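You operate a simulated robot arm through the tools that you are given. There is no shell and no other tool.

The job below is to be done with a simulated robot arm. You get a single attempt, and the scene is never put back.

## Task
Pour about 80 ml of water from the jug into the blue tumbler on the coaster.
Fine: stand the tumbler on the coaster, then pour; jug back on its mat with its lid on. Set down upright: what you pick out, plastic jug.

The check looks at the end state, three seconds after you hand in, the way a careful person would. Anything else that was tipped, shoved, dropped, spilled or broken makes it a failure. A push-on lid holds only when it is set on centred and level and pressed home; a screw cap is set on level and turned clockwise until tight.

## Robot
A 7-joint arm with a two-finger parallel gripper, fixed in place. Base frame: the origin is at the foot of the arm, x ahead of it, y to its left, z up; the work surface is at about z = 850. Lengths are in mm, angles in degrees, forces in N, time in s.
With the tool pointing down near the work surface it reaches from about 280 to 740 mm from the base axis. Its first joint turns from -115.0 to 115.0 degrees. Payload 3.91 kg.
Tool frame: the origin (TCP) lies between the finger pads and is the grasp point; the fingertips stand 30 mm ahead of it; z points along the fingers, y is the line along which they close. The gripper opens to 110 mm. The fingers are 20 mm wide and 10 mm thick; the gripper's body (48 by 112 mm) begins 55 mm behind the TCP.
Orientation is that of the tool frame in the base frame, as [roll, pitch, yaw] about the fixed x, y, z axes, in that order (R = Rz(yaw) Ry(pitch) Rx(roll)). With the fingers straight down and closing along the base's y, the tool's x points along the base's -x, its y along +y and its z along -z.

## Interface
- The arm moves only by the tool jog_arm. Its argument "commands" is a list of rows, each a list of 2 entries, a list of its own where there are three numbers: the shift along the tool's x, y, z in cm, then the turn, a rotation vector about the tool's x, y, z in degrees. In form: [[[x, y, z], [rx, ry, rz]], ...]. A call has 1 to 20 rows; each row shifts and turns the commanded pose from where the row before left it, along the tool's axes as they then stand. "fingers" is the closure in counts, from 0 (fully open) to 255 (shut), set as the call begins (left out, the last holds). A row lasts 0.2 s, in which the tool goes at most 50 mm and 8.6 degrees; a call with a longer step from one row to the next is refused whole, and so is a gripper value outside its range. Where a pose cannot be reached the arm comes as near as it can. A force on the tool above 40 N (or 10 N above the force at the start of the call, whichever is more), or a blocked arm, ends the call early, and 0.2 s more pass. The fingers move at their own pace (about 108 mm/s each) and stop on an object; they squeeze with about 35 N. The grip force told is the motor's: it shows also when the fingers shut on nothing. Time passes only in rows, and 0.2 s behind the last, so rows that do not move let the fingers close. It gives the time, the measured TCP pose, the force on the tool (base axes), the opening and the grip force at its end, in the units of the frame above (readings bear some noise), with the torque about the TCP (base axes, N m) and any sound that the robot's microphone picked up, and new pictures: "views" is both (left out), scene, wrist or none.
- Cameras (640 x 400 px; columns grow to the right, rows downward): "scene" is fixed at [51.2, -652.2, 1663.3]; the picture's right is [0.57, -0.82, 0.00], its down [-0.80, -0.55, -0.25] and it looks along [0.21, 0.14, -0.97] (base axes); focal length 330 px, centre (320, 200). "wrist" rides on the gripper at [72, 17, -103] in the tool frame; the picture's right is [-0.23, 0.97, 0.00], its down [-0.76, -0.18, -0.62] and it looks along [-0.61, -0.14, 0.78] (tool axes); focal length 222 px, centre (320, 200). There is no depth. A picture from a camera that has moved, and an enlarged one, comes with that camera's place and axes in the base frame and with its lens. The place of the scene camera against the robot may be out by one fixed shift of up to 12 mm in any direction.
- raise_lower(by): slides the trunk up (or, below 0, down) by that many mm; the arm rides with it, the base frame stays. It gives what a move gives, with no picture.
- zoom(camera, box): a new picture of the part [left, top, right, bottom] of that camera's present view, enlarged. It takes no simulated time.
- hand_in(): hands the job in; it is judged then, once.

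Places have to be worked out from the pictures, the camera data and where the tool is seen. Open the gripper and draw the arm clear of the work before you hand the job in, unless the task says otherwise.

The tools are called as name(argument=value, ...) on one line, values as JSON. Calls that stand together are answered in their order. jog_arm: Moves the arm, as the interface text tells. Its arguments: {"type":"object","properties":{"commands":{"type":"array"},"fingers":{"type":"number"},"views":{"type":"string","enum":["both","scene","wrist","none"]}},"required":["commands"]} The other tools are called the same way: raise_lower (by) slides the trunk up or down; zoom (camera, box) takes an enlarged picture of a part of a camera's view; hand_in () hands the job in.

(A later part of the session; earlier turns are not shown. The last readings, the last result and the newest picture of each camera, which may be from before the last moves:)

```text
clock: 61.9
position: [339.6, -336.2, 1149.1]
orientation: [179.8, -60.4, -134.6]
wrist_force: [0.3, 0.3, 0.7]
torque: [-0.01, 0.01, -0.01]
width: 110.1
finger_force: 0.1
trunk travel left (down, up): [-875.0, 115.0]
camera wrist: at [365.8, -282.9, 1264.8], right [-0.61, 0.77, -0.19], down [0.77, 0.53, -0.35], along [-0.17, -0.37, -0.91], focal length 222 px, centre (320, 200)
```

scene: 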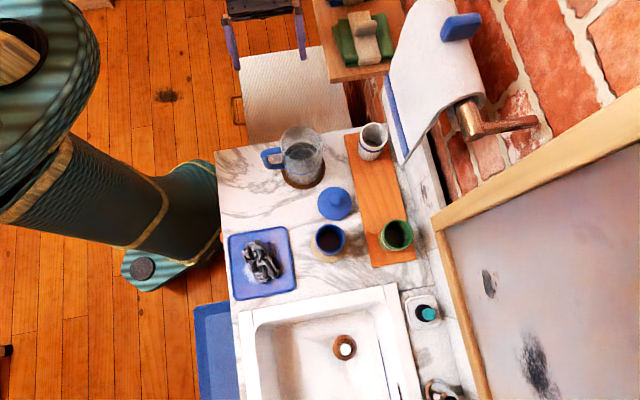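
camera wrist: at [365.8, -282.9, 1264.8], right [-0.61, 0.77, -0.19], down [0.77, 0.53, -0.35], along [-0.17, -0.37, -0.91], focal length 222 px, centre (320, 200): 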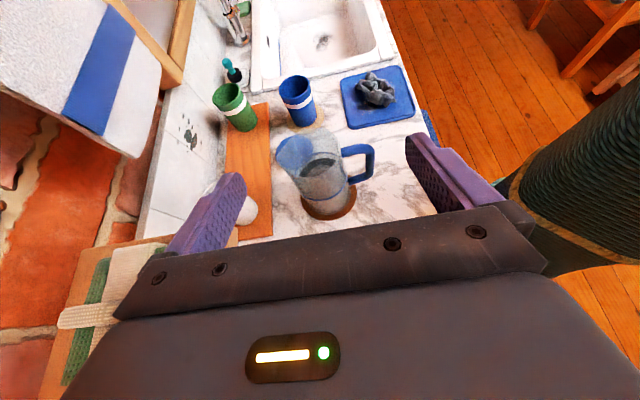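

This is a good view of the jug and its handle opening. I'll zoom to measure the axis and the handle from here.

zoom(camera="wrist", box=[250, 110, 410, 230])

```text
3.33 times, centred on (330, 170) of wrist
camera zoom: at [365.8, -282.9, 1264.8], right [-0.61, 0.77, -0.19], down [0.77, 0.53, -0.35], along [-0.17, -0.37, -0.91], focal length 740 px, centre (287, 300)
```

zoom: 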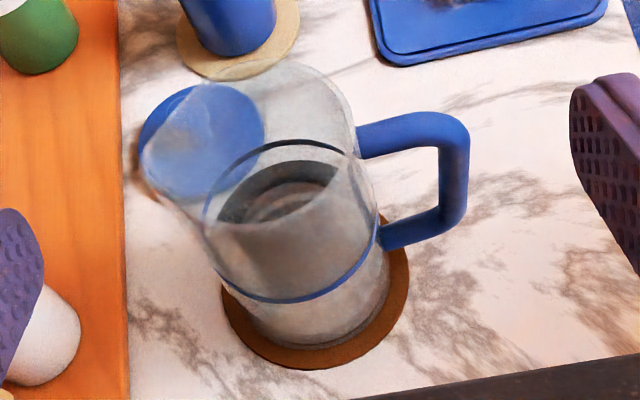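

The handle opening is about 33 mm wide, enough for a finger. I'll descend to the pre-grasp point, about 130 mm back along the approach line from the jug.

jog_arm(commands=[[[-2.94, -0.578, 1.66], [0, 0, 0]], [[-2.94, -0.578, 1.66], [0, 0, 0]], [[-2.94, -0.578, 1.66], [0, 0, 0]], [[-2.94, -0.578, 1.66], [0, 0, 0]], [[0, 0, 0], [0, 0, 0]], [[0, 0, 0], [0, 0, 0]]])

zoom(camera="wrist", box=[160, 40, 480, 240])

zoom(camera="scene", box=[220, 20, 380, 200])

```text
clock: 63.2
position: [356.3, -351.2, 1014.2]
orientation: [179.7, -60.4, -134.6]
wrist_force: [-0.8, 0.3, 0.1]
torque: [0.01, -0.02, 0.0]
width: 110.0
finger_force: 0.1
trunk travel left (down, up): [-875.0, 115.0]
camera wrist: at [382.3, -299.2, 1129.1], right [-0.61, 0.77, -0.19], down [0.77, 0.53, -0.35], along [-0.17, -0.37, -0.91], focal length 222 px, centre (320, 200)
```

scene: 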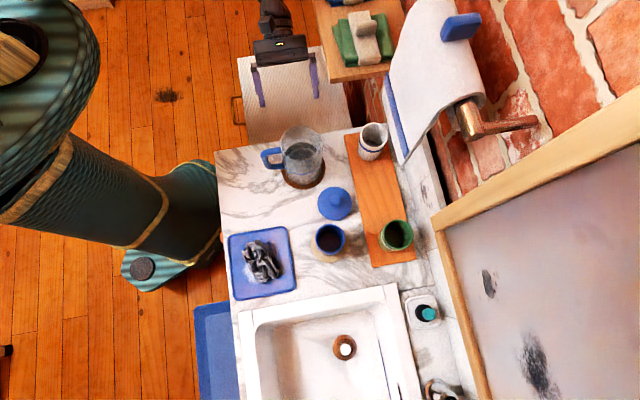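
wrist: 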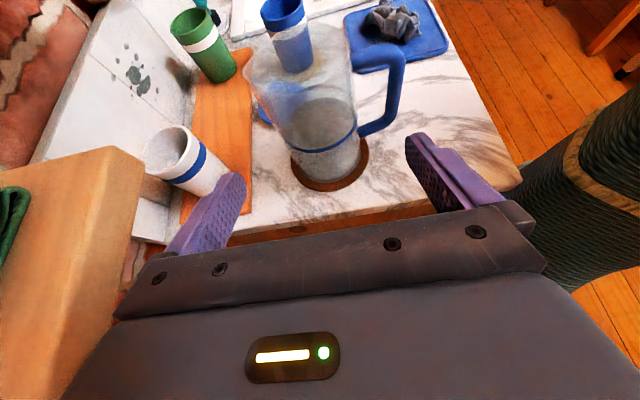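

```text
2.00 times, centred on (320, 140) of wrist
camera zoom: at [382.3, -299.2, 1129.1], right [-0.61, 0.77, -0.19], down [0.77, 0.53, -0.35], along [-0.17, -0.37, -0.91], focal length 444 px, centre (320, 320)
```

zoom: 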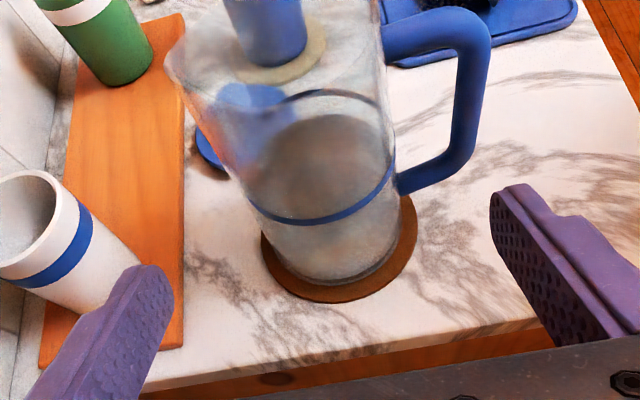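

```text
2.22 times, centred on (300, 110) of scene
camera zoom: at [51.2, -652.2, 1663.3], right [0.57, -0.82, 0.0], down [-0.8, -0.55, -0.25], along [0.21, 0.14, -0.97], focal length 732 px, centre (364, 400)
```

zoom: 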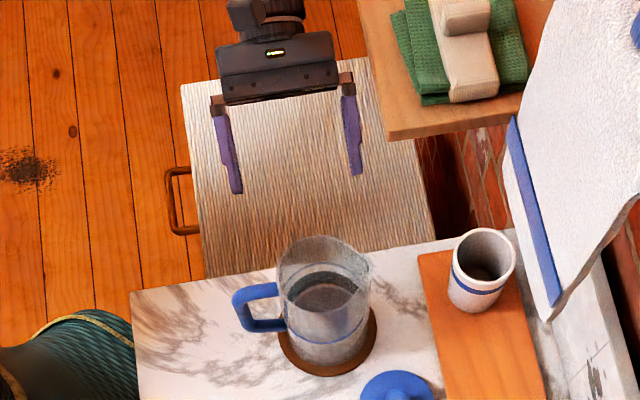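

Numerically the handle-side finger will pass through the middle of the handle opening, with about 9–11 mm to spare either side. I'll advance 95 mm along the tool axis and check before the last stretch.

jog_arm(commands=[[[0, -0.15, 2.5], [0, 0, 0]], [[0, 0, 2.5], [0, 0, 0]], [[0, 0, 2.5], [0, 0, 0]], [[0, 0, 1.0], [0, 0, 0]], [[0, 0, 0], [0, 0, 0]], [[0, 0, 0], [0, 0, 0]]])

zoom(camera="wrist", box=[160, 20, 480, 220])

zoom(camera="scene", box=[235, 70, 345, 200])

```text
clock: 64.7
position: [305.3, -404.5, 971.0]
orientation: [179.7, -60.5, -134.5]
wrist_force: [-0.4, 0.2, 0.2]
torque: [-0.01, -0.01, -0.01]
width: 110.1
finger_force: 0.1
trunk travel left (down, up): [-875.0, 115.0]
camera wrist: at [332.0, -353.2, 1086.5], right [-0.61, 0.77, -0.19], down [0.77, 0.53, -0.35], along [-0.17, -0.37, -0.91], focal length 222 px, centre (320, 200)
```

scene: 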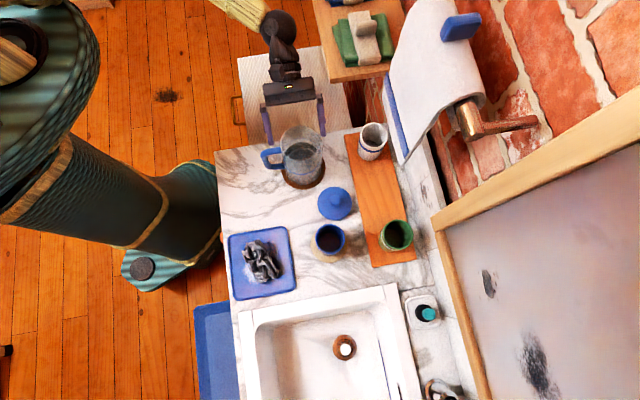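
wrist: 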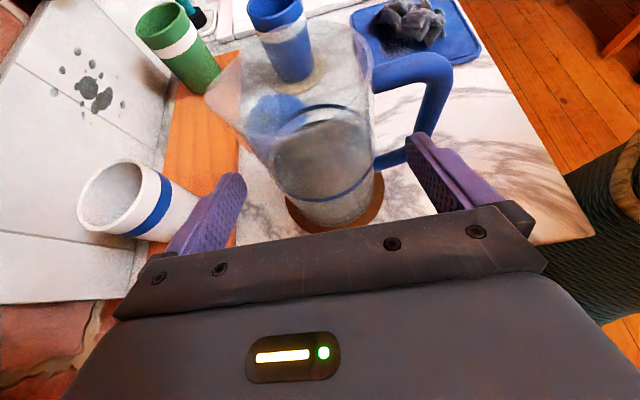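

```text
2.00 times, centred on (320, 120) of wrist
camera zoom: at [332.0, -353.2, 1086.5], right [-0.61, 0.77, -0.19], down [0.77, 0.53, -0.35], along [-0.17, -0.37, -0.91], focal length 444 px, centre (320, 360)
```

zoom: 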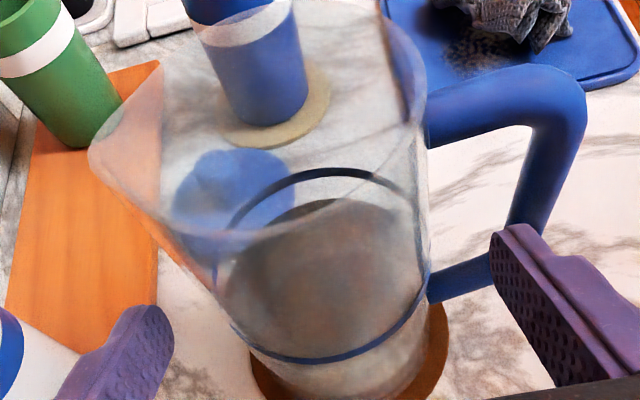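

```text
3.08 times, centred on (290, 135) of scene
camera zoom: at [51.2, -652.2, 1663.3], right [0.57, -0.82, 0.0], down [-0.8, -0.55, -0.25], along [0.21, 0.14, -0.97], focal length 1014 px, centre (412, 400)
```

zoom: 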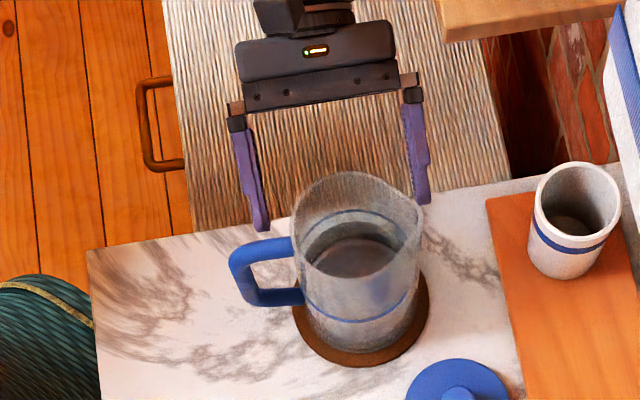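

The finger is lined up with the handle opening. I'll advance another 25 mm and look again.

jog_arm(commands=[[[0, 0, 1.0], [0, 0, 0]], [[0, 0, 1.0], [0, 0, 0]], [[0, 0, 0.5], [0, 0, 0]], [[0, 0, 0], [0, 0, 0]], [[0, 0, 0], [0, 0, 0]]])

zoom(camera="wrist", box=[160, 20, 480, 220])

zoom(camera="scene", box=[245, 90, 345, 200])

```text
clock: 65.8
position: [291.7, -419.4, 959.4]
orientation: [-180.0, -60.1, -135.1]
wrist_force: [-0.1, 0.5, -0.5]
torque: [0.01, 0.02, 0.02]
width: 109.7
finger_force: 0.1
trunk travel left (down, up): [-875.0, 115.0]
camera wrist: at [318.2, -367.5, 1075.5], right [-0.61, 0.77, -0.2], down [0.78, 0.53, -0.35], along [-0.16, -0.37, -0.92], focal length 222 px, centre (320, 200)
```

scene: 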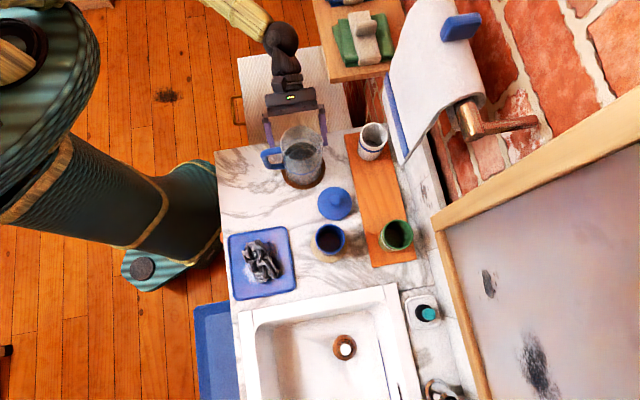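
wrist: 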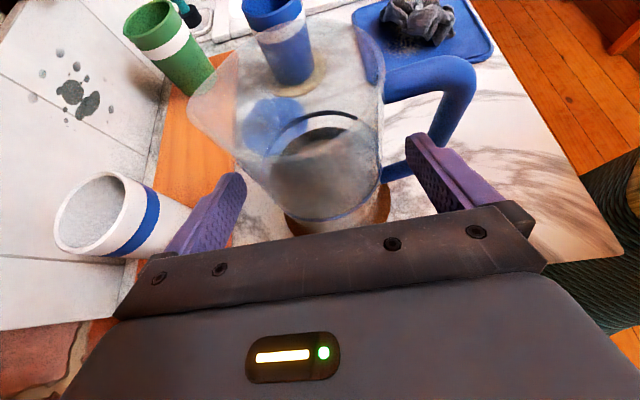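

```text
2.00 times, centred on (320, 120) of wrist
camera zoom: at [318.2, -367.5, 1075.5], right [-0.61, 0.77, -0.2], down [0.78, 0.53, -0.35], along [-0.16, -0.37, -0.92], focal length 444 px, centre (320, 360)
```

zoom: 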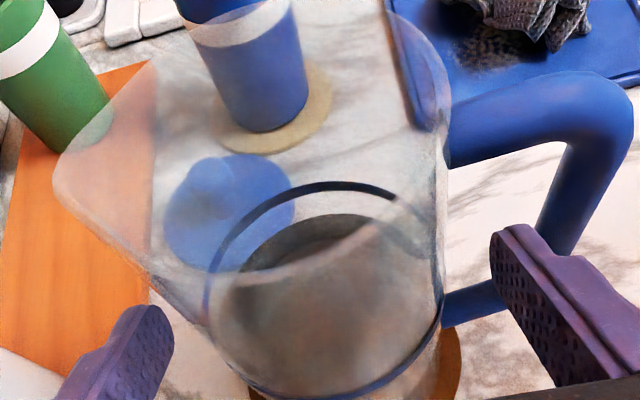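

```text
3.64 times, centred on (295, 145) of scene
camera zoom: at [51.2, -652.2, 1663.3], right [0.57, -0.82, 0.0], down [-0.8, -0.55, -0.25], along [0.21, 0.14, -0.97], focal length 1198 px, centre (411, 400)
```

zoom: 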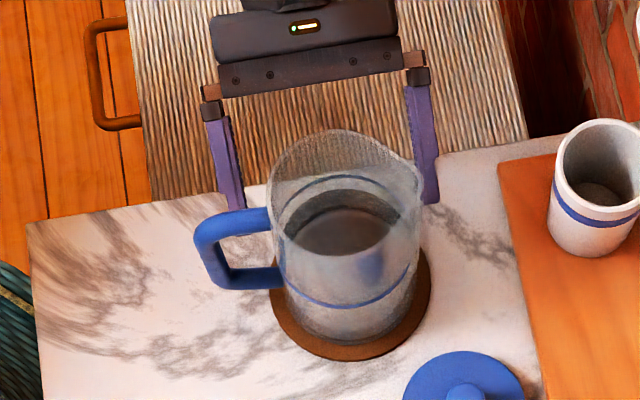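

The finger is passing under the handle's top bar. I want a tighter look at side clearances before the last 20 mm.

zoom(camera="scene", box=[260, 115, 335, 190])

zoom(camera="wrist", box=[220, 60, 460, 220])

```text
5.33 times, centred on (298, 152) of scene
camera zoom: at [51.2, -652.2, 1663.3], right [0.57, -0.82, 0.0], down [-0.8, -0.55, -0.25], along [0.21, 0.14, -0.97], focal length 1757 px, centre (440, 453)
```

zoom: 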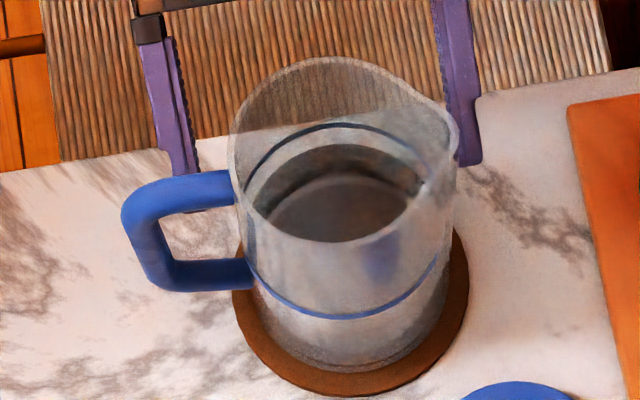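

```text
2.50 times, centred on (340, 140) of wrist
camera zoom: at [318.2, -367.5, 1075.5], right [-0.61, 0.77, -0.2], down [0.78, 0.53, -0.35], along [-0.16, -0.37, -0.92], focal length 555 px, centre (270, 350)
```

zoom: 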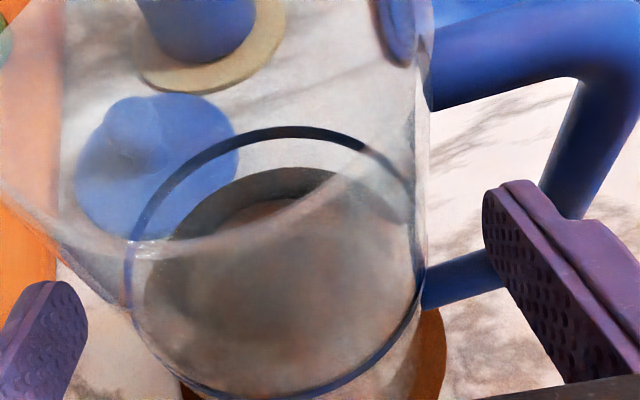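

The wrist view shows the jug centred between the fingers and the scene view suggests a few mm toward the wall, so I'll shift 1.5 mm that way and complete the last 20 mm.

jog_arm(commands=[[[0, -0.15, 0.7], [0, 0, 0]], [[0, 0, 0.7], [0, 0, 0]], [[0, 0, 0.6], [0, 0, 0]], [[0, 0, 0], [0, 0, 0]], [[0, 0, 0], [0, 0, 0]]])

zoom(camera="scene", box=[255, 95, 345, 190])

zoom(camera="wrist", box=[160, 20, 480, 220])

```text
clock: 67.0
position: [284.4, -433.5, 953.0]
orientation: [-178.9, -59.6, -135.7]
wrist_force: [-0.4, -0.3, 0.3]
torque: [0.02, 0.01, 0.02]
width: 109.9
finger_force: 0.1
trunk travel left (down, up): [-875.0, 115.0]
camera wrist: at [309.4, -381.2, 1069.0], right [-0.61, 0.77, -0.2], down [0.78, 0.53, -0.34], along [-0.15, -0.37, -0.92], focal length 222 px, centre (320, 200)
```

scene: 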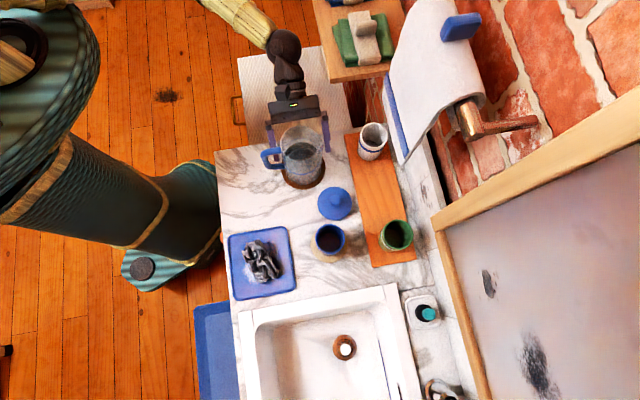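
wrist: 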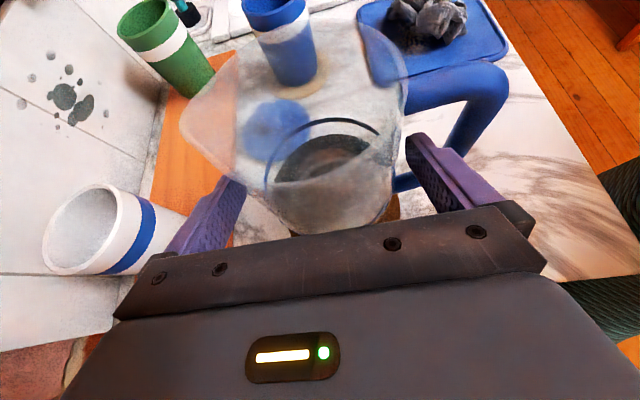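

```text
4.21 times, centred on (300, 142) of scene
camera zoom: at [51.2, -652.2, 1663.3], right [0.57, -0.82, 0.0], down [-0.8, -0.55, -0.25], along [0.21, 0.14, -0.97], focal length 1387 px, centre (404, 442)
```

zoom: 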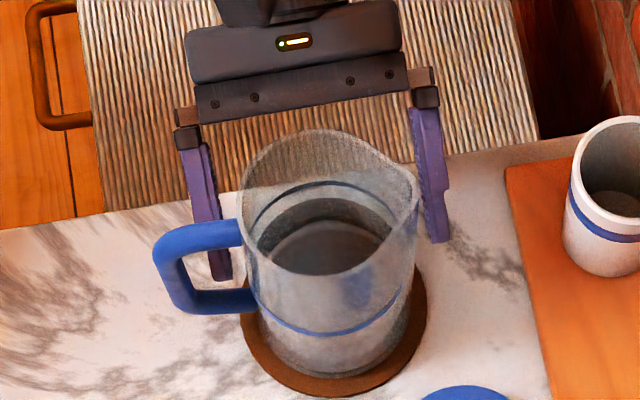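

```text
2.00 times, centred on (320, 120) of wrist
camera zoom: at [309.4, -381.2, 1069.0], right [-0.61, 0.77, -0.2], down [0.78, 0.53, -0.34], along [-0.15, -0.37, -0.92], focal length 444 px, centre (320, 360)
```

zoom: 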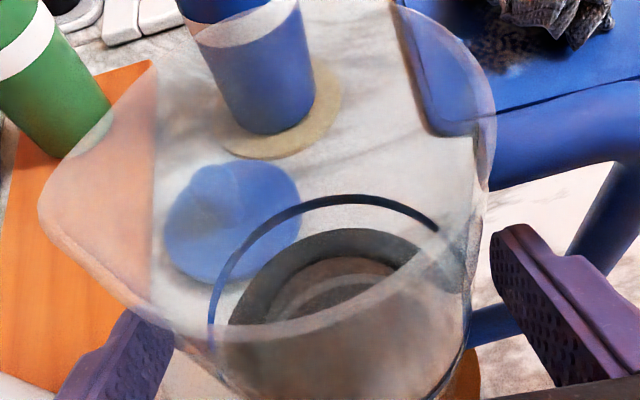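

The measured pose drifted slightly (e2 is about 3 mm more than commanded, orientation about 1° off). I'll zoom in closely on both sides before closing.

zoom(camera="scene", box=[285, 110, 325, 150])

zoom(camera="scene", box=[255, 130, 305, 180])

jog_arm(commands=[[[0, 0, 0], [0, 0, 0]], [[0, 0, 0], [0, 0, 0]]], views="none")

```text
10.00 times, centred on (305, 130) of scene
camera zoom: at [51.2, -652.2, 1663.3], right [0.57, -0.82, 0.0], down [-0.8, -0.55, -0.25], along [0.21, 0.14, -0.97], focal length 3295 px, centre (470, 900)
```

zoom: 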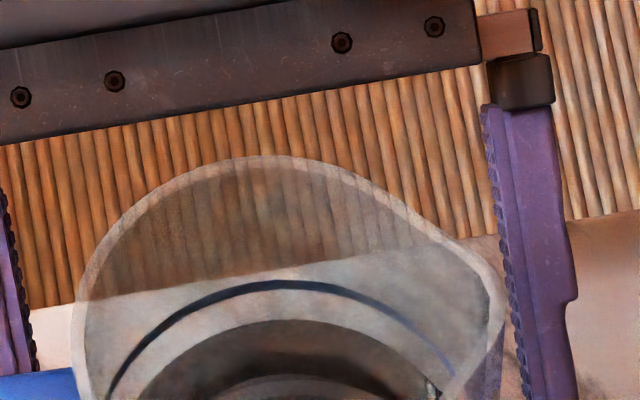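

```text
8.00 times, centred on (280, 155) of scene
camera zoom: at [51.2, -652.2, 1663.3], right [0.57, -0.82, 0.0], down [-0.8, -0.55, -0.25], along [0.21, 0.14, -0.97], focal length 2636 px, centre (640, 560)
```

zoom: 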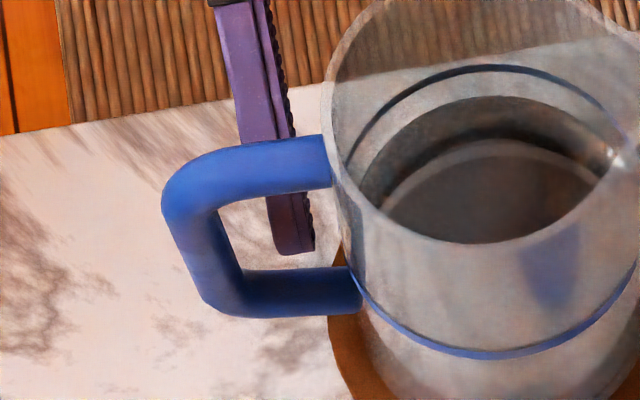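

```text
clock: 67.7
position: [283.3, -434.5, 953.2]
orientation: [-179.0, -59.6, -135.8]
wrist_force: [0.7, 0.0, 0.3]
torque: [0.01, -0.02, 0.01]
width: 110.2
finger_force: 0.0
trunk travel left (down, up): [-875.0, 115.0]
```

The finger sits in the middle of the handle opening with about 10 mm either side, and the body is nearly centred. I'll advance a final 4 mm, then close partway to check centring.

jog_arm(commands=[[[0, 0, 0.4], [0, 0, 0]], [[0, 0, 0], [0, 0, 0]], [[0, 0, 0], [0, 0, 0]], [[0, 0, 0], [0, 0, 0]]], fingers=36)

zoom(camera="scene", box=[260, 105, 340, 185])

zoom(camera="wrist", box=[160, 20, 480, 220])

```text
clock: 68.7
position: [283.4, -435.2, 951.2]
orientation: [-178.8, -59.4, -135.8]
wrist_force: [-1.1, 2.2, -1.2]
torque: [0.06, 0.01, -0.07]
width: 95.5
finger_force: 0.8
trunk travel left (down, up): [-875.0, 115.0]
camera wrist: at [307.1, -383.7, 1067.6], right [-0.61, 0.77, -0.21], down [0.78, 0.53, -0.34], along [-0.15, -0.37, -0.92], focal length 222 px, centre (320, 200)
```

scene: 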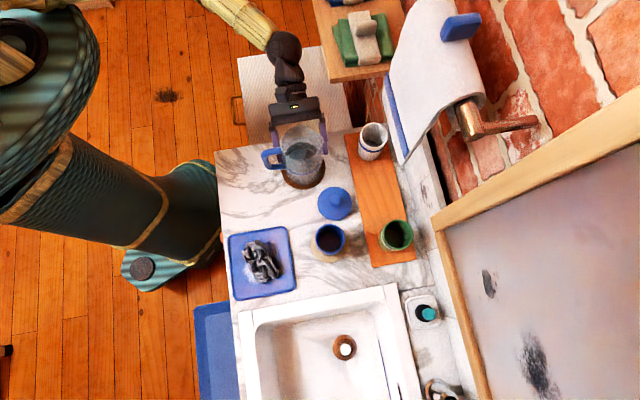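
wrist: 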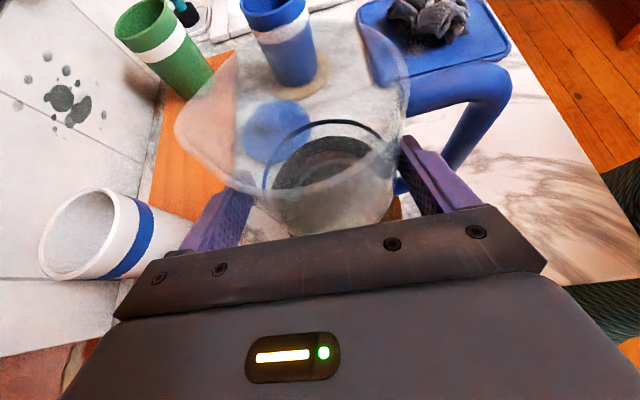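

```text
5.00 times, centred on (300, 145) of scene
camera zoom: at [51.2, -652.2, 1663.3], right [0.57, -0.82, 0.0], down [-0.8, -0.55, -0.25], along [0.21, 0.14, -0.97], focal length 1647 px, centre (420, 475)
```

zoom: 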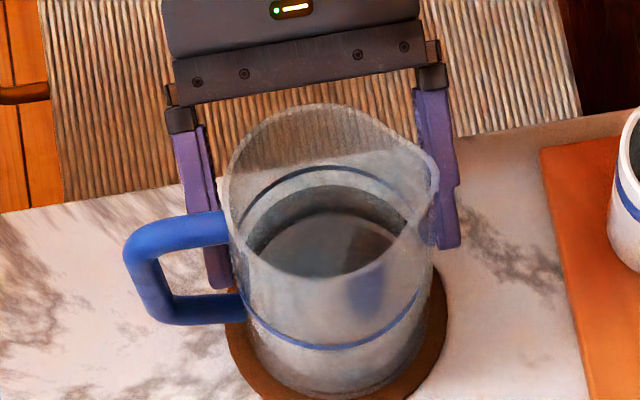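

```text
2.00 times, centred on (320, 120) of wrist
camera zoom: at [307.1, -383.7, 1067.6], right [-0.61, 0.77, -0.21], down [0.78, 0.53, -0.34], along [-0.15, -0.37, -0.92], focal length 444 px, centre (320, 360)
```

zoom: 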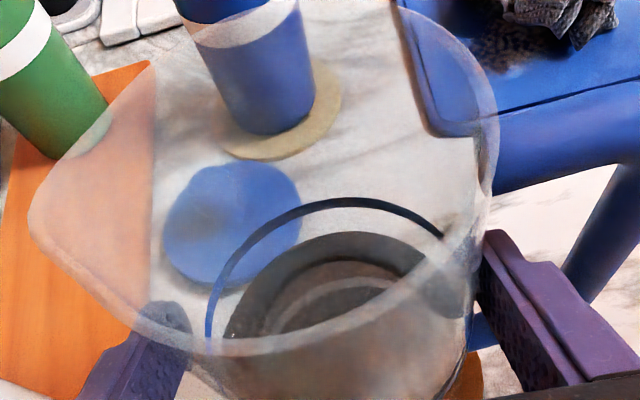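

The reading shows the handle-side finger touching first, so the jug axis is about 4–5 mm toward the robot. I'll shift 4.3 mm that way, then close fully.

jog_arm(commands=[[[0, 0.22, 0], [0, 0, 0]], [[0, 0.21, 0], [0, 0, 0]], [[0, 0, 0], [0, 0, 0]], [[0, 0, 0], [0, 0, 0]]], views="wrist")

zoom(camera="wrist", box=[160, 20, 480, 220])

zoom(camera="scene", box=[260, 105, 340, 185])

```text
clock: 69.7
position: [278.0, -433.0, 952.5]
orientation: [-178.6, -59.5, -136.2]
wrist_force: [-0.3, 0.9, 0.5]
torque: [0.03, -0.01, 0.0]
width: 94.2
finger_force: 0.1
trunk travel left (down, up): [-875.0, 115.0]
camera wrist: at [302.8, -382.0, 1068.2], right [-0.6, 0.77, -0.21], down [0.78, 0.52, -0.34], along [-0.15, -0.37, -0.92], focal length 222 px, centre (320, 200)
```

wrist: 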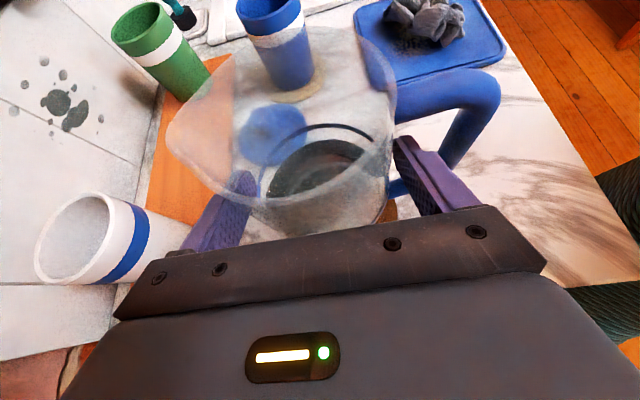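

```text
2.00 times, centred on (320, 120) of wrist
camera zoom: at [302.8, -382.0, 1068.2], right [-0.6, 0.77, -0.21], down [0.78, 0.52, -0.34], along [-0.15, -0.37, -0.92], focal length 444 px, centre (320, 360)
```

zoom: 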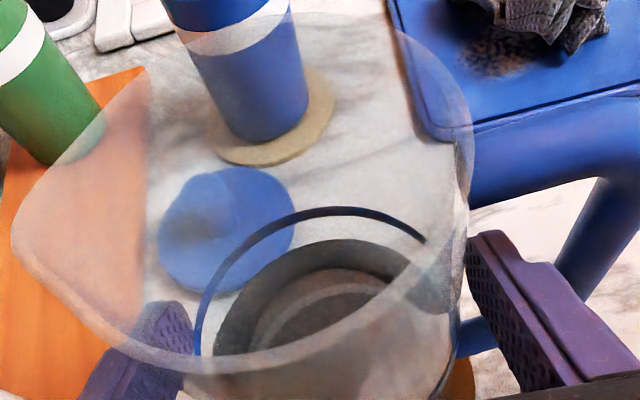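

```text
5.00 times, centred on (300, 145) of scene
camera zoom: at [51.2, -652.2, 1663.3], right [0.57, -0.82, 0.0], down [-0.8, -0.55, -0.25], along [0.21, 0.14, -0.97], focal length 1647 px, centre (420, 475)
```

zoom: 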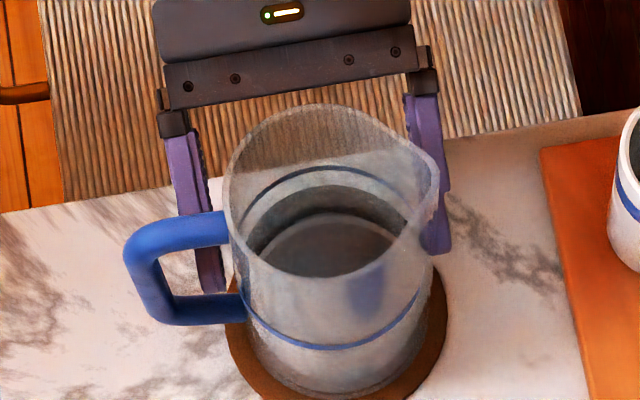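

The fingers are free on both sides now. Closing fully on the jug body.

jog_arm(commands=[[[0, 0, 0], [0, 0, 0]], [[0, 0, 0], [0, 0, 0]], [[0, 0, 0], [0, 0, 0]], [[0, 0, 0], [0, 0, 0]]], fingers=110)

zoom(camera="wrist", box=[160, 20, 480, 220])

zoom(camera="scene", box=[260, 105, 340, 185])

```text
clock: 70.7
position: [278.8, -432.4, 953.0]
orientation: [-178.8, -59.5, -136.0]
wrist_force: [-3.4, -5.1, 9.0]
torque: [-0.65, 0.51, 0.06]
width: 89.4
finger_force: 35.1
trunk travel left (down, up): [-875.0, 115.0]
camera wrist: at [303.6, -380.6, 1068.2], right [-0.61, 0.77, -0.21], down [0.78, 0.53, -0.34], along [-0.15, -0.37, -0.92], focal length 222 px, centre (320, 200)
```

scene: 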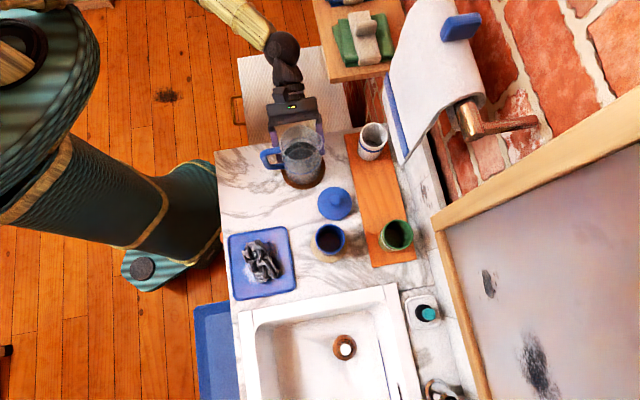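
wrist: 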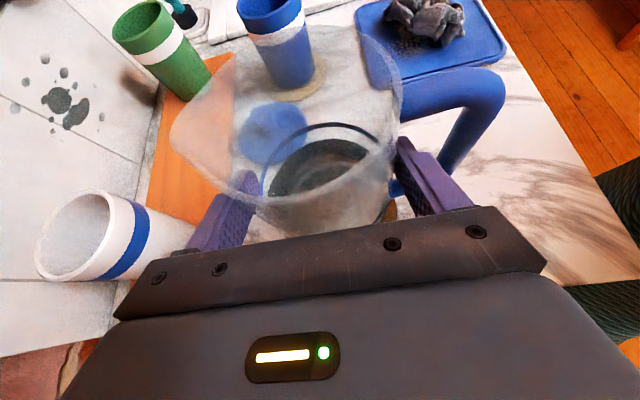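

```text
2.00 times, centred on (320, 120) of wrist
camera zoom: at [303.6, -380.6, 1068.2], right [-0.61, 0.77, -0.21], down [0.78, 0.53, -0.34], along [-0.15, -0.37, -0.92], focal length 444 px, centre (320, 360)
```

zoom: 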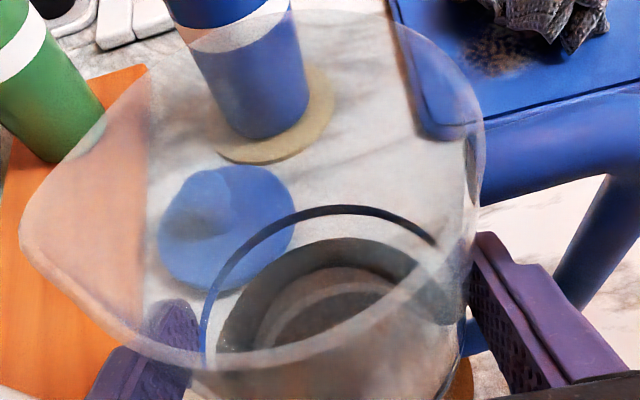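

```text
5.00 times, centred on (300, 145) of scene
camera zoom: at [51.2, -652.2, 1663.3], right [0.57, -0.82, 0.0], down [-0.8, -0.55, -0.25], along [0.21, 0.14, -0.97], focal length 1647 px, centre (420, 475)
```

zoom: 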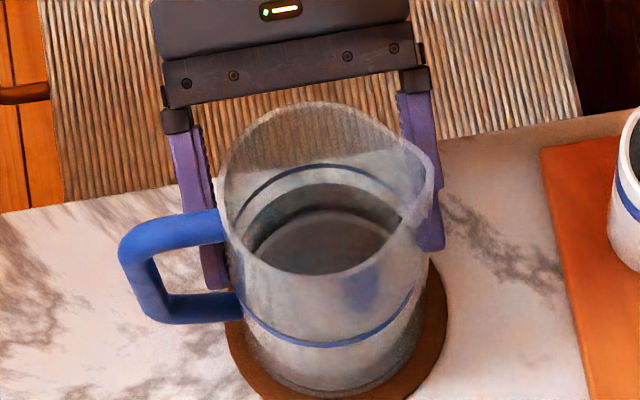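

The jug is gripped (89.4 mm, 35 N). I'll lift gently 20 mm and check that it hangs level.

jog_arm(commands=[[[0.173, 0, -0.1], [0, 0, 0]], [[0.346, 0, -0.2], [0, 0, 0]], [[0.433, 0, -0.25], [0, 0, 0]], [[0.433, 0, -0.25], [0, 0, 0]], [[0.346, 0, -0.2], [0, 0, 0]], [[0, 0, 0], [0, 0, 0]], [[0, 0, 0], [0, 0, 0]]])

zoom(camera="scene", box=[250, 95, 350, 195])

zoom(camera="wrist", box=[160, 20, 480, 220])

```text
clock: 72.2
position: [272.6, -432.4, 968.4]
orientation: [179.6, -60.4, -134.6]
wrist_force: [0.2, -0.8, -7.2]
torque: [0.06, -0.08, 0.0]
width: 89.6
finger_force: 34.7
trunk travel left (down, up): [-875.0, 115.0]
camera wrist: at [299.6, -380.5, 1082.6], right [-0.61, 0.77, -0.19], down [0.77, 0.53, -0.35], along [-0.17, -0.37, -0.91], focal length 222 px, centre (320, 200)
```

scene: 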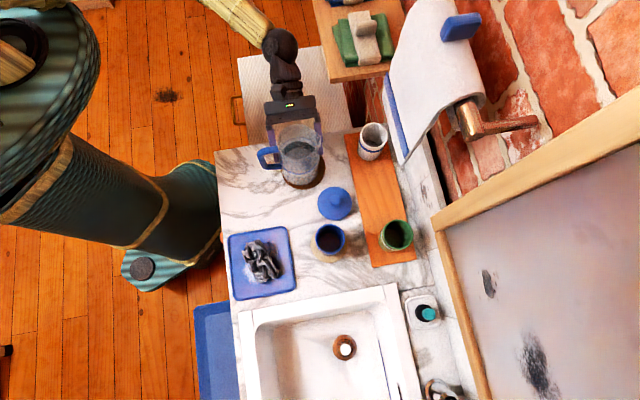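
wrist: 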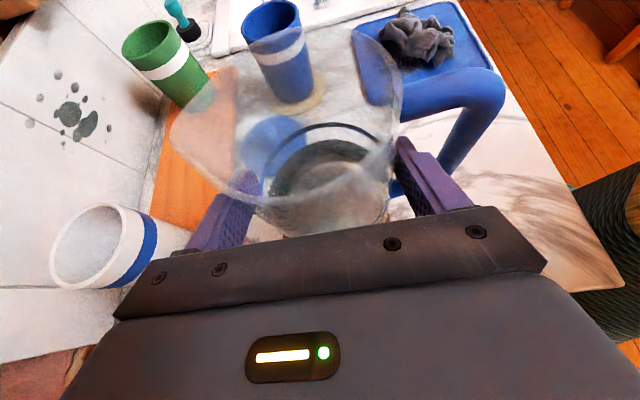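

```text
4.00 times, centred on (300, 145) of scene
camera zoom: at [51.2, -652.2, 1663.3], right [0.57, -0.82, 0.0], down [-0.8, -0.55, -0.25], along [0.21, 0.14, -0.97], focal length 1318 px, centre (400, 420)
```

zoom: 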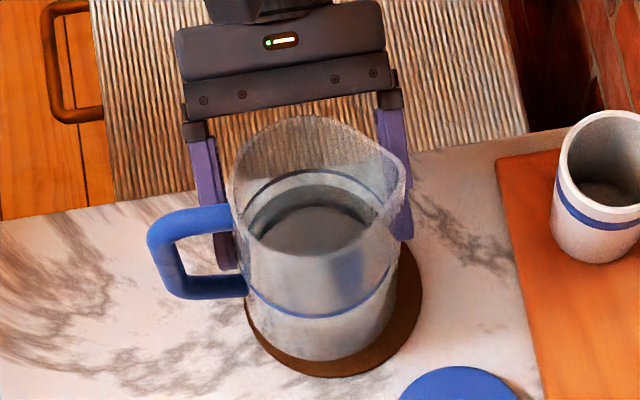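

```text
2.00 times, centred on (320, 120) of wrist
camera zoom: at [299.6, -380.5, 1082.6], right [-0.61, 0.77, -0.19], down [0.77, 0.53, -0.35], along [-0.17, -0.37, -0.91], focal length 444 px, centre (320, 360)
```

zoom: 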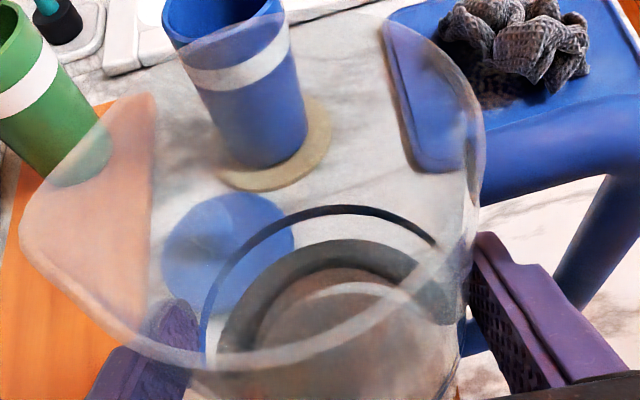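

The jug is lifted and hanging steady; the load is about 7.2 N. I'll raise it further and carry it, level, toward the pouring position beside the tumbler.

jog_arm(commands=[[[1.2, 0, -0.7], [0, 0, 0]], [[1.9, 0, -1.08], [0, 0, 0]], [[1.9, 0, -1.08], [0, 0, 0]], [[1.9, 0, -1.08], [0, 0, 0]], [[1.9, 0, -1.08], [0, 0, 0]], [[0.95, 0, -0.54], [0, 0, 0]], [[0.62, 0.28, 1.085], [0, 0, 0]], [[1.236, 0.559, 2.17], [0, 0, 0]], [[1.236, 0.559, 2.17], [0, 0, 0]], [[1.236, 0.559, 2.17], [0, 0, 0]], [[1.236, 0.559, 2.17], [0, 0, 0]], [[1.236, 0.559, 2.17], [0, 0, 0]], [[1.236, 0.559, 2.17], [0, 0, 0]], [[1.236, 0.559, 2.17], [0, 0, 0]], [[0.62, 0.28, 1.085], [0, 0, 0]], [[0, 0, 0], [0, 0, 0]], [[0, 0, 0], [0, 0, 0]]])

zoom(camera="scene", box=[220, 130, 400, 280])

```text
clock: 75.8
position: [101.0, -544.1, 1079.1]
orientation: [179.6, -60.2, -134.6]
wrist_force: [0.9, 0.2, -7.2]
torque: [0.06, -0.05, -0.02]
width: 89.6
finger_force: 34.4
trunk travel left (down, up): [-875.0, 115.0]
camera wrist: at [127.3, -492.3, 1194.5], right [-0.61, 0.77, -0.19], down [0.77, 0.53, -0.35], along [-0.17, -0.37, -0.92], focal length 222 px, centre (320, 200)
```

scene: 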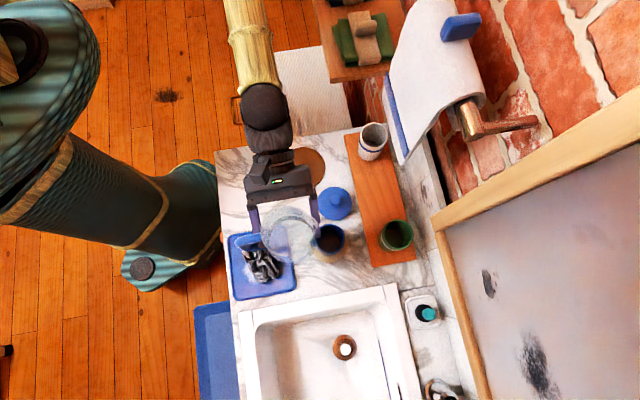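
wrist: 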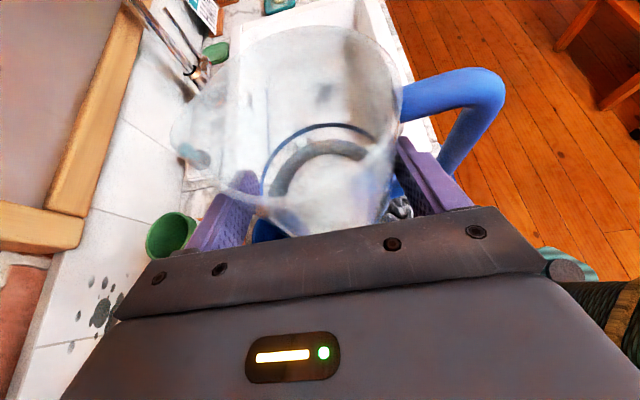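

```text
2.67 times, centred on (310, 205) of scene
camera zoom: at [51.2, -652.2, 1663.3], right [0.57, -0.82, 0.0], down [-0.8, -0.55, -0.25], along [0.21, 0.14, -0.97], focal length 879 px, centre (347, 187)
```

zoom: 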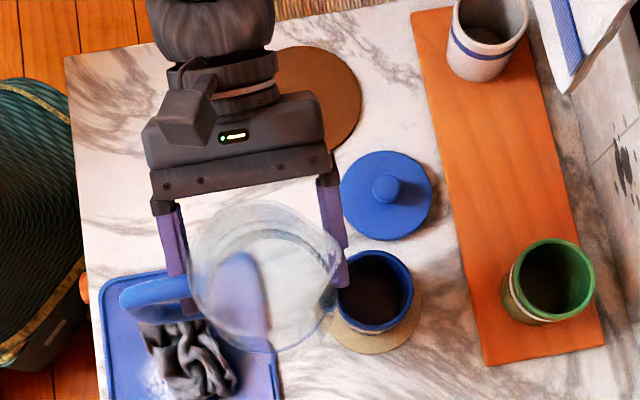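

The jug is at the pouring station, still high. I'll take a few still readings of its weight as a baseline for measuring the pour.

jog_arm(commands=[[[0, 0, 0], [0, 0, 0]]], views="none")

jog_arm(commands=[[[0, 0, 0], [0, 0, 0]]], views="none")

jog_arm(commands=[[[0, 0, 0], [0, 0, 0]]], views="none")

jog_arm(commands=[[[0, 0, 0], [0, 0, 0]]], views="none")

jog_arm(commands=[[[0, 0, 0], [0, 0, 0]]], views="none")

jog_arm(commands=[[[0, 0, 0], [0, 0, 0]]], views="none")

jog_arm(commands=[[[0, 0, 0], [0, 0, 0]]], views="none")

jog_arm(commands=[[[0, 0, 0], [0, 0, 0]]], views="none")

```text
clock: 76.2
position: [101.8, -543.4, 1078.4]
orientation: [179.6, -60.3, -134.6]
wrist_force: [0.3, 0.1, -6.6]
torque: [0.05, -0.11, -0.01]
width: 89.7
finger_force: 34.9
trunk travel left (down, up): [-875.0, 115.0]
```

```text
clock: 76.7
position: [99.8, -543.2, 1078.2]
orientation: [179.6, -60.3, -134.6]
wrist_force: [0.4, 0.2, -7.1]
torque: [0.05, -0.12, 0.03]
width: 89.7
finger_force: 35.0
trunk travel left (down, up): [-875.0, 115.0]
```

```text
clock: 77.0
position: [100.1, -544.5, 1078.9]
orientation: [179.6, -60.4, -134.5]
wrist_force: [0.0, 0.1, -6.0]
torque: [0.06, -0.13, 0.02]
width: 89.6
finger_force: 34.6
trunk travel left (down, up): [-875.0, 115.0]
```

```text
clock: 77.5
position: [101.6, -544.2, 1080.2]
orientation: [179.6, -60.4, -134.7]
wrist_force: [0.2, 0.6, -6.9]
torque: [0.06, -0.07, -0.03]
width: 89.6
finger_force: 35.3
trunk travel left (down, up): [-875.0, 115.0]
```

```text
clock: 77.8
position: [101.1, -544.5, 1079.8]
orientation: [179.6, -60.4, -134.6]
wrist_force: [0.7, 0.0, -7.1]
torque: [0.05, -0.09, 0.01]
width: 89.7
finger_force: 35.2
trunk travel left (down, up): [-875.0, 115.0]
```

```text
clock: 78.2
position: [99.9, -544.2, 1078.2]
orientation: [179.6, -60.3, -134.6]
wrist_force: [0.3, -0.1, -6.9]
torque: [0.04, -0.09, 0.02]
width: 90.0
finger_force: 34.8
trunk travel left (down, up): [-875.0, 115.0]
```

```text
clock: 78.7
position: [100.2, -544.3, 1078.8]
orientation: [179.6, -60.3, -134.7]
wrist_force: [0.4, 0.2, -7.3]
torque: [0.03, -0.12, -0.01]
width: 89.4
finger_force: 35.1
trunk travel left (down, up): [-875.0, 115.0]
```

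```text
clock: 79.0
position: [100.5, -544.7, 1079.8]
orientation: [179.7, -60.3, -134.6]
wrist_force: [-0.4, -0.5, -6.5]
torque: [0.04, -0.13, 0.01]
width: 89.5
finger_force: 35.0
trunk travel left (down, up): [-875.0, 115.0]
```

The mean load is about 6.9 N, so 80 ml should lower it by 0.8 N. I'll start tilting, first 40° while still high, well before water can reach the lip.

jog_arm(commands=[[[0, 0, 0], [-2.48, 0, -4.34]], [[0, 0, 0], [-3.465, 0, -6.083]], [[0, 0, 0], [-3.465, 0, -6.083]], [[0, 0, 0], [-3.465, 0, -6.083]], [[0, 0, 0], [-3.465, 0, -6.083]], [[0, 0, 0], [-3.465, 0, -6.083]], [[0, 0, 0], [0, 0, 0]], [[0, 0, 0], [0, 0, 0]]])

zoom(camera="scene", box=[220, 130, 400, 280])

```text
clock: 80.8
position: [100.4, -543.8, 1080.8]
orientation: [120.4, -41.6, -86.4]
wrist_force: [-0.2, 0.1, -6.5]
torque: [-0.12, -0.23, -0.02]
width: 89.8
finger_force: 34.6
trunk travel left (down, up): [-875.0, 115.0]
camera wrist: at [181.8, -546.7, 1179.1], right [-0.54, 0.69, 0.48], down [0.58, 0.72, -0.38], along [-0.61, 0.07, -0.79], focal length 222 px, centre (320, 200)
```

scene: 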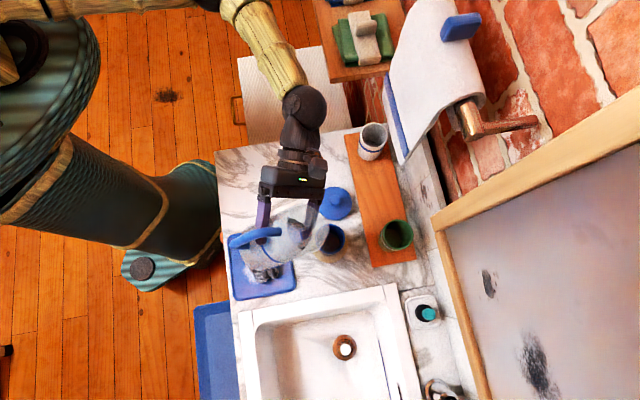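
wrist: 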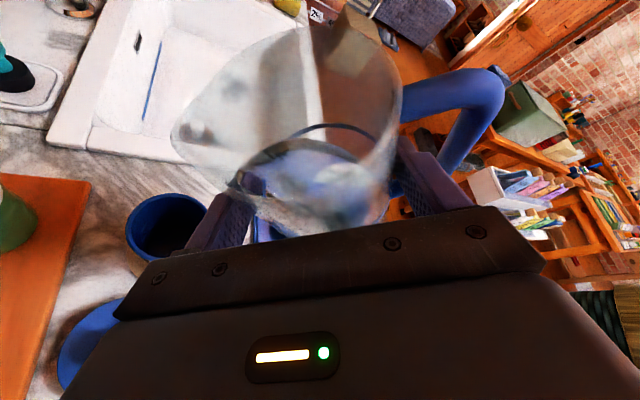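

```text
2.67 times, centred on (310, 205) of scene
camera zoom: at [51.2, -652.2, 1663.3], right [0.57, -0.82, 0.0], down [-0.8, -0.55, -0.25], along [0.21, 0.14, -0.97], focal length 879 px, centre (347, 187)
```

zoom: 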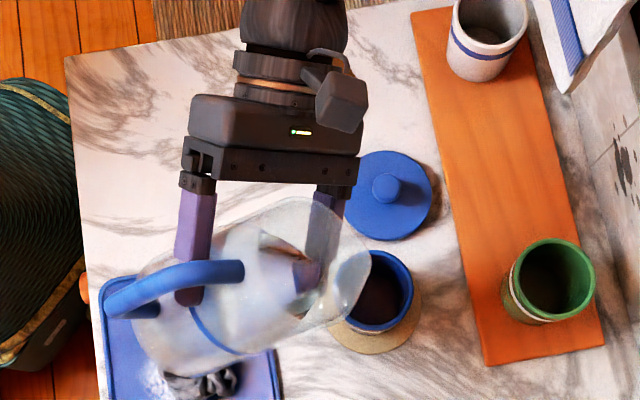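

Tilted 40°, and the spout is heading over the tumbler as computed. I'll lower toward pouring height, ending with the lip about 50 mm above the tumbler rim.

jog_arm(commands=[[[-0.64, -0.68, 0.363], [0, 0, 0]], [[-1.28, -1.36, 0.725], [0, 0, 0]], [[-1.28, -1.36, 0.725], [0, 0, 0]], [[-1.28, -1.36, 0.725], [0, 0, 0]], [[-0.64, -0.68, 0.363], [0, 0, 0]], [[0, 0, 0], [0, 0, 0]], [[0, 0, 0], [0, 0, 0]]])

zoom(camera="scene", box=[240, 170, 380, 280])

zoom(camera="wrist", box=[100, 60, 420, 280])

```text
clock: 82.5
position: [116.6, -549.6, 1009.7]
orientation: [122.9, -42.4, -87.9]
wrist_force: [-0.9, 0.7, -7.1]
torque: [-0.11, -0.22, -0.03]
width: 89.8
finger_force: 35.0
trunk travel left (down, up): [-875.0, 115.0]
camera wrist: at [194.0, -551.1, 1111.5], right [-0.56, 0.7, 0.45], down [0.59, 0.71, -0.37], along [-0.58, 0.06, -0.81], focal length 222 px, centre (320, 200)
```

scene: 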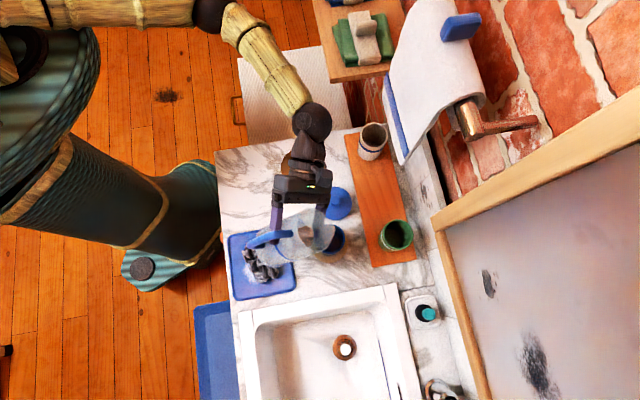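
wrist: 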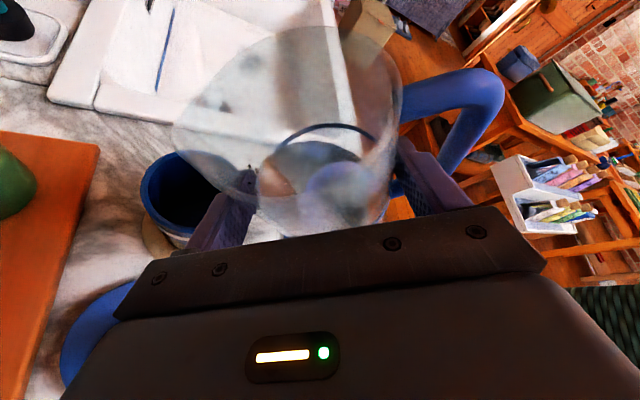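

```text
3.64 times, centred on (310, 225) of scene
camera zoom: at [51.2, -652.2, 1663.3], right [0.57, -0.82, 0.0], down [-0.8, -0.55, -0.25], along [0.21, 0.14, -0.97], focal length 1198 px, centre (356, 109)
```

zoom: 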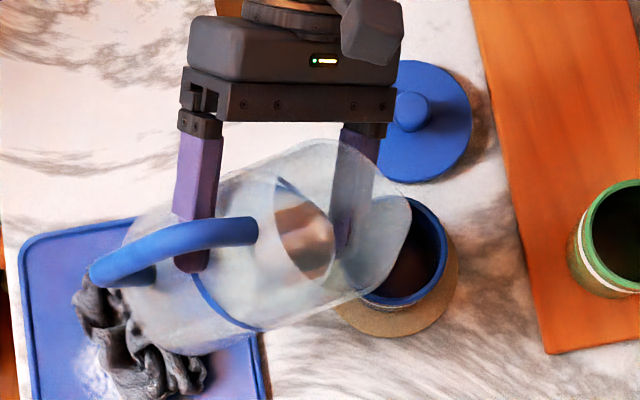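

```text
1.82 times, centred on (260, 170) of wrist
camera zoom: at [194.0, -551.1, 1111.5], right [-0.56, 0.7, 0.45], down [0.59, 0.71, -0.37], along [-0.58, 0.06, -0.81], focal length 404 px, centre (429, 254)
```

zoom: 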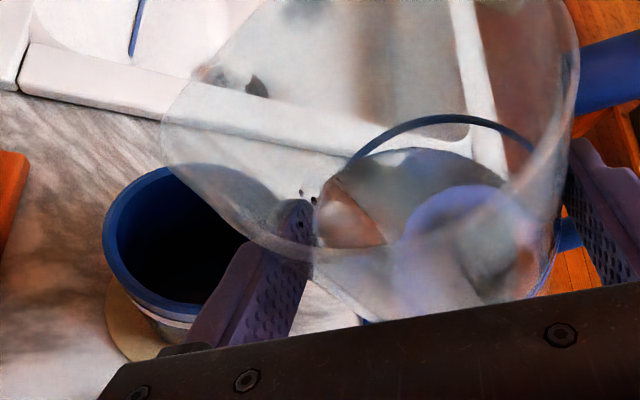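

The measured pose is off my target (x +13 mm, z +9 mm). I'll let it settle to see if it's still moving or at a joint limit.

jog_arm(commands=[[[0, 0, 0], [0, 0, 0]], [[0, 0, 0], [0, 0, 0]], [[0, 0, 0], [0, 0, 0]], [[0, 0, 0], [0, 0, 0]]], views="none")

```text
clock: 83.5
position: [116.8, -550.0, 1009.9]
orientation: [122.8, -42.5, -87.8]
wrist_force: [-0.1, 0.0, -7.0]
torque: [-0.08, -0.24, 0.0]
width: 89.5
finger_force: 35.2
trunk travel left (down, up): [-875.0, 115.0]
```

It's at a joint limit low down. The trunk can do the lowering instead: I'll go back up 80 mm with the arm, then slide the trunk down.

jog_arm(commands=[[[0.67, 0.643, -0.379], [0, 0, 0]], [[1.333, 1.285, -0.758], [0, 0, 0]], [[1.333, 1.285, -0.758], [0, 0, 0]], [[1.333, 1.285, -0.758], [0, 0, 0]], [[0.67, 0.643, -0.379], [0, 0, 0]], [[0, 0, 0], [0, 0, 0]], [[0, 0, 0], [0, 0, 0]]], views="none")

```text
clock: 85.0
position: [103.8, -545.5, 1079.5]
orientation: [120.4, -41.6, -86.4]
wrist_force: [0.4, -0.2, -6.7]
torque: [-0.09, -0.27, -0.01]
width: 89.6
finger_force: 34.7
trunk travel left (down, up): [-875.0, 115.0]
```

Back in the exact pose at z=1080. Now I'll lower the trunk by 40 mm first and check that the pose follows.

raise_lower(by=-40)

```text
clock: 85.9
position: [104.2, -545.4, 1040.1]
orientation: [120.4, -41.6, -86.3]
wrist_force: [0.0, 0.3, -6.3]
torque: [-0.1, -0.28, -0.03]
width: 89.7
finger_force: 35.1
trunk travel left (down, up): [-835.0, 155.0]
```

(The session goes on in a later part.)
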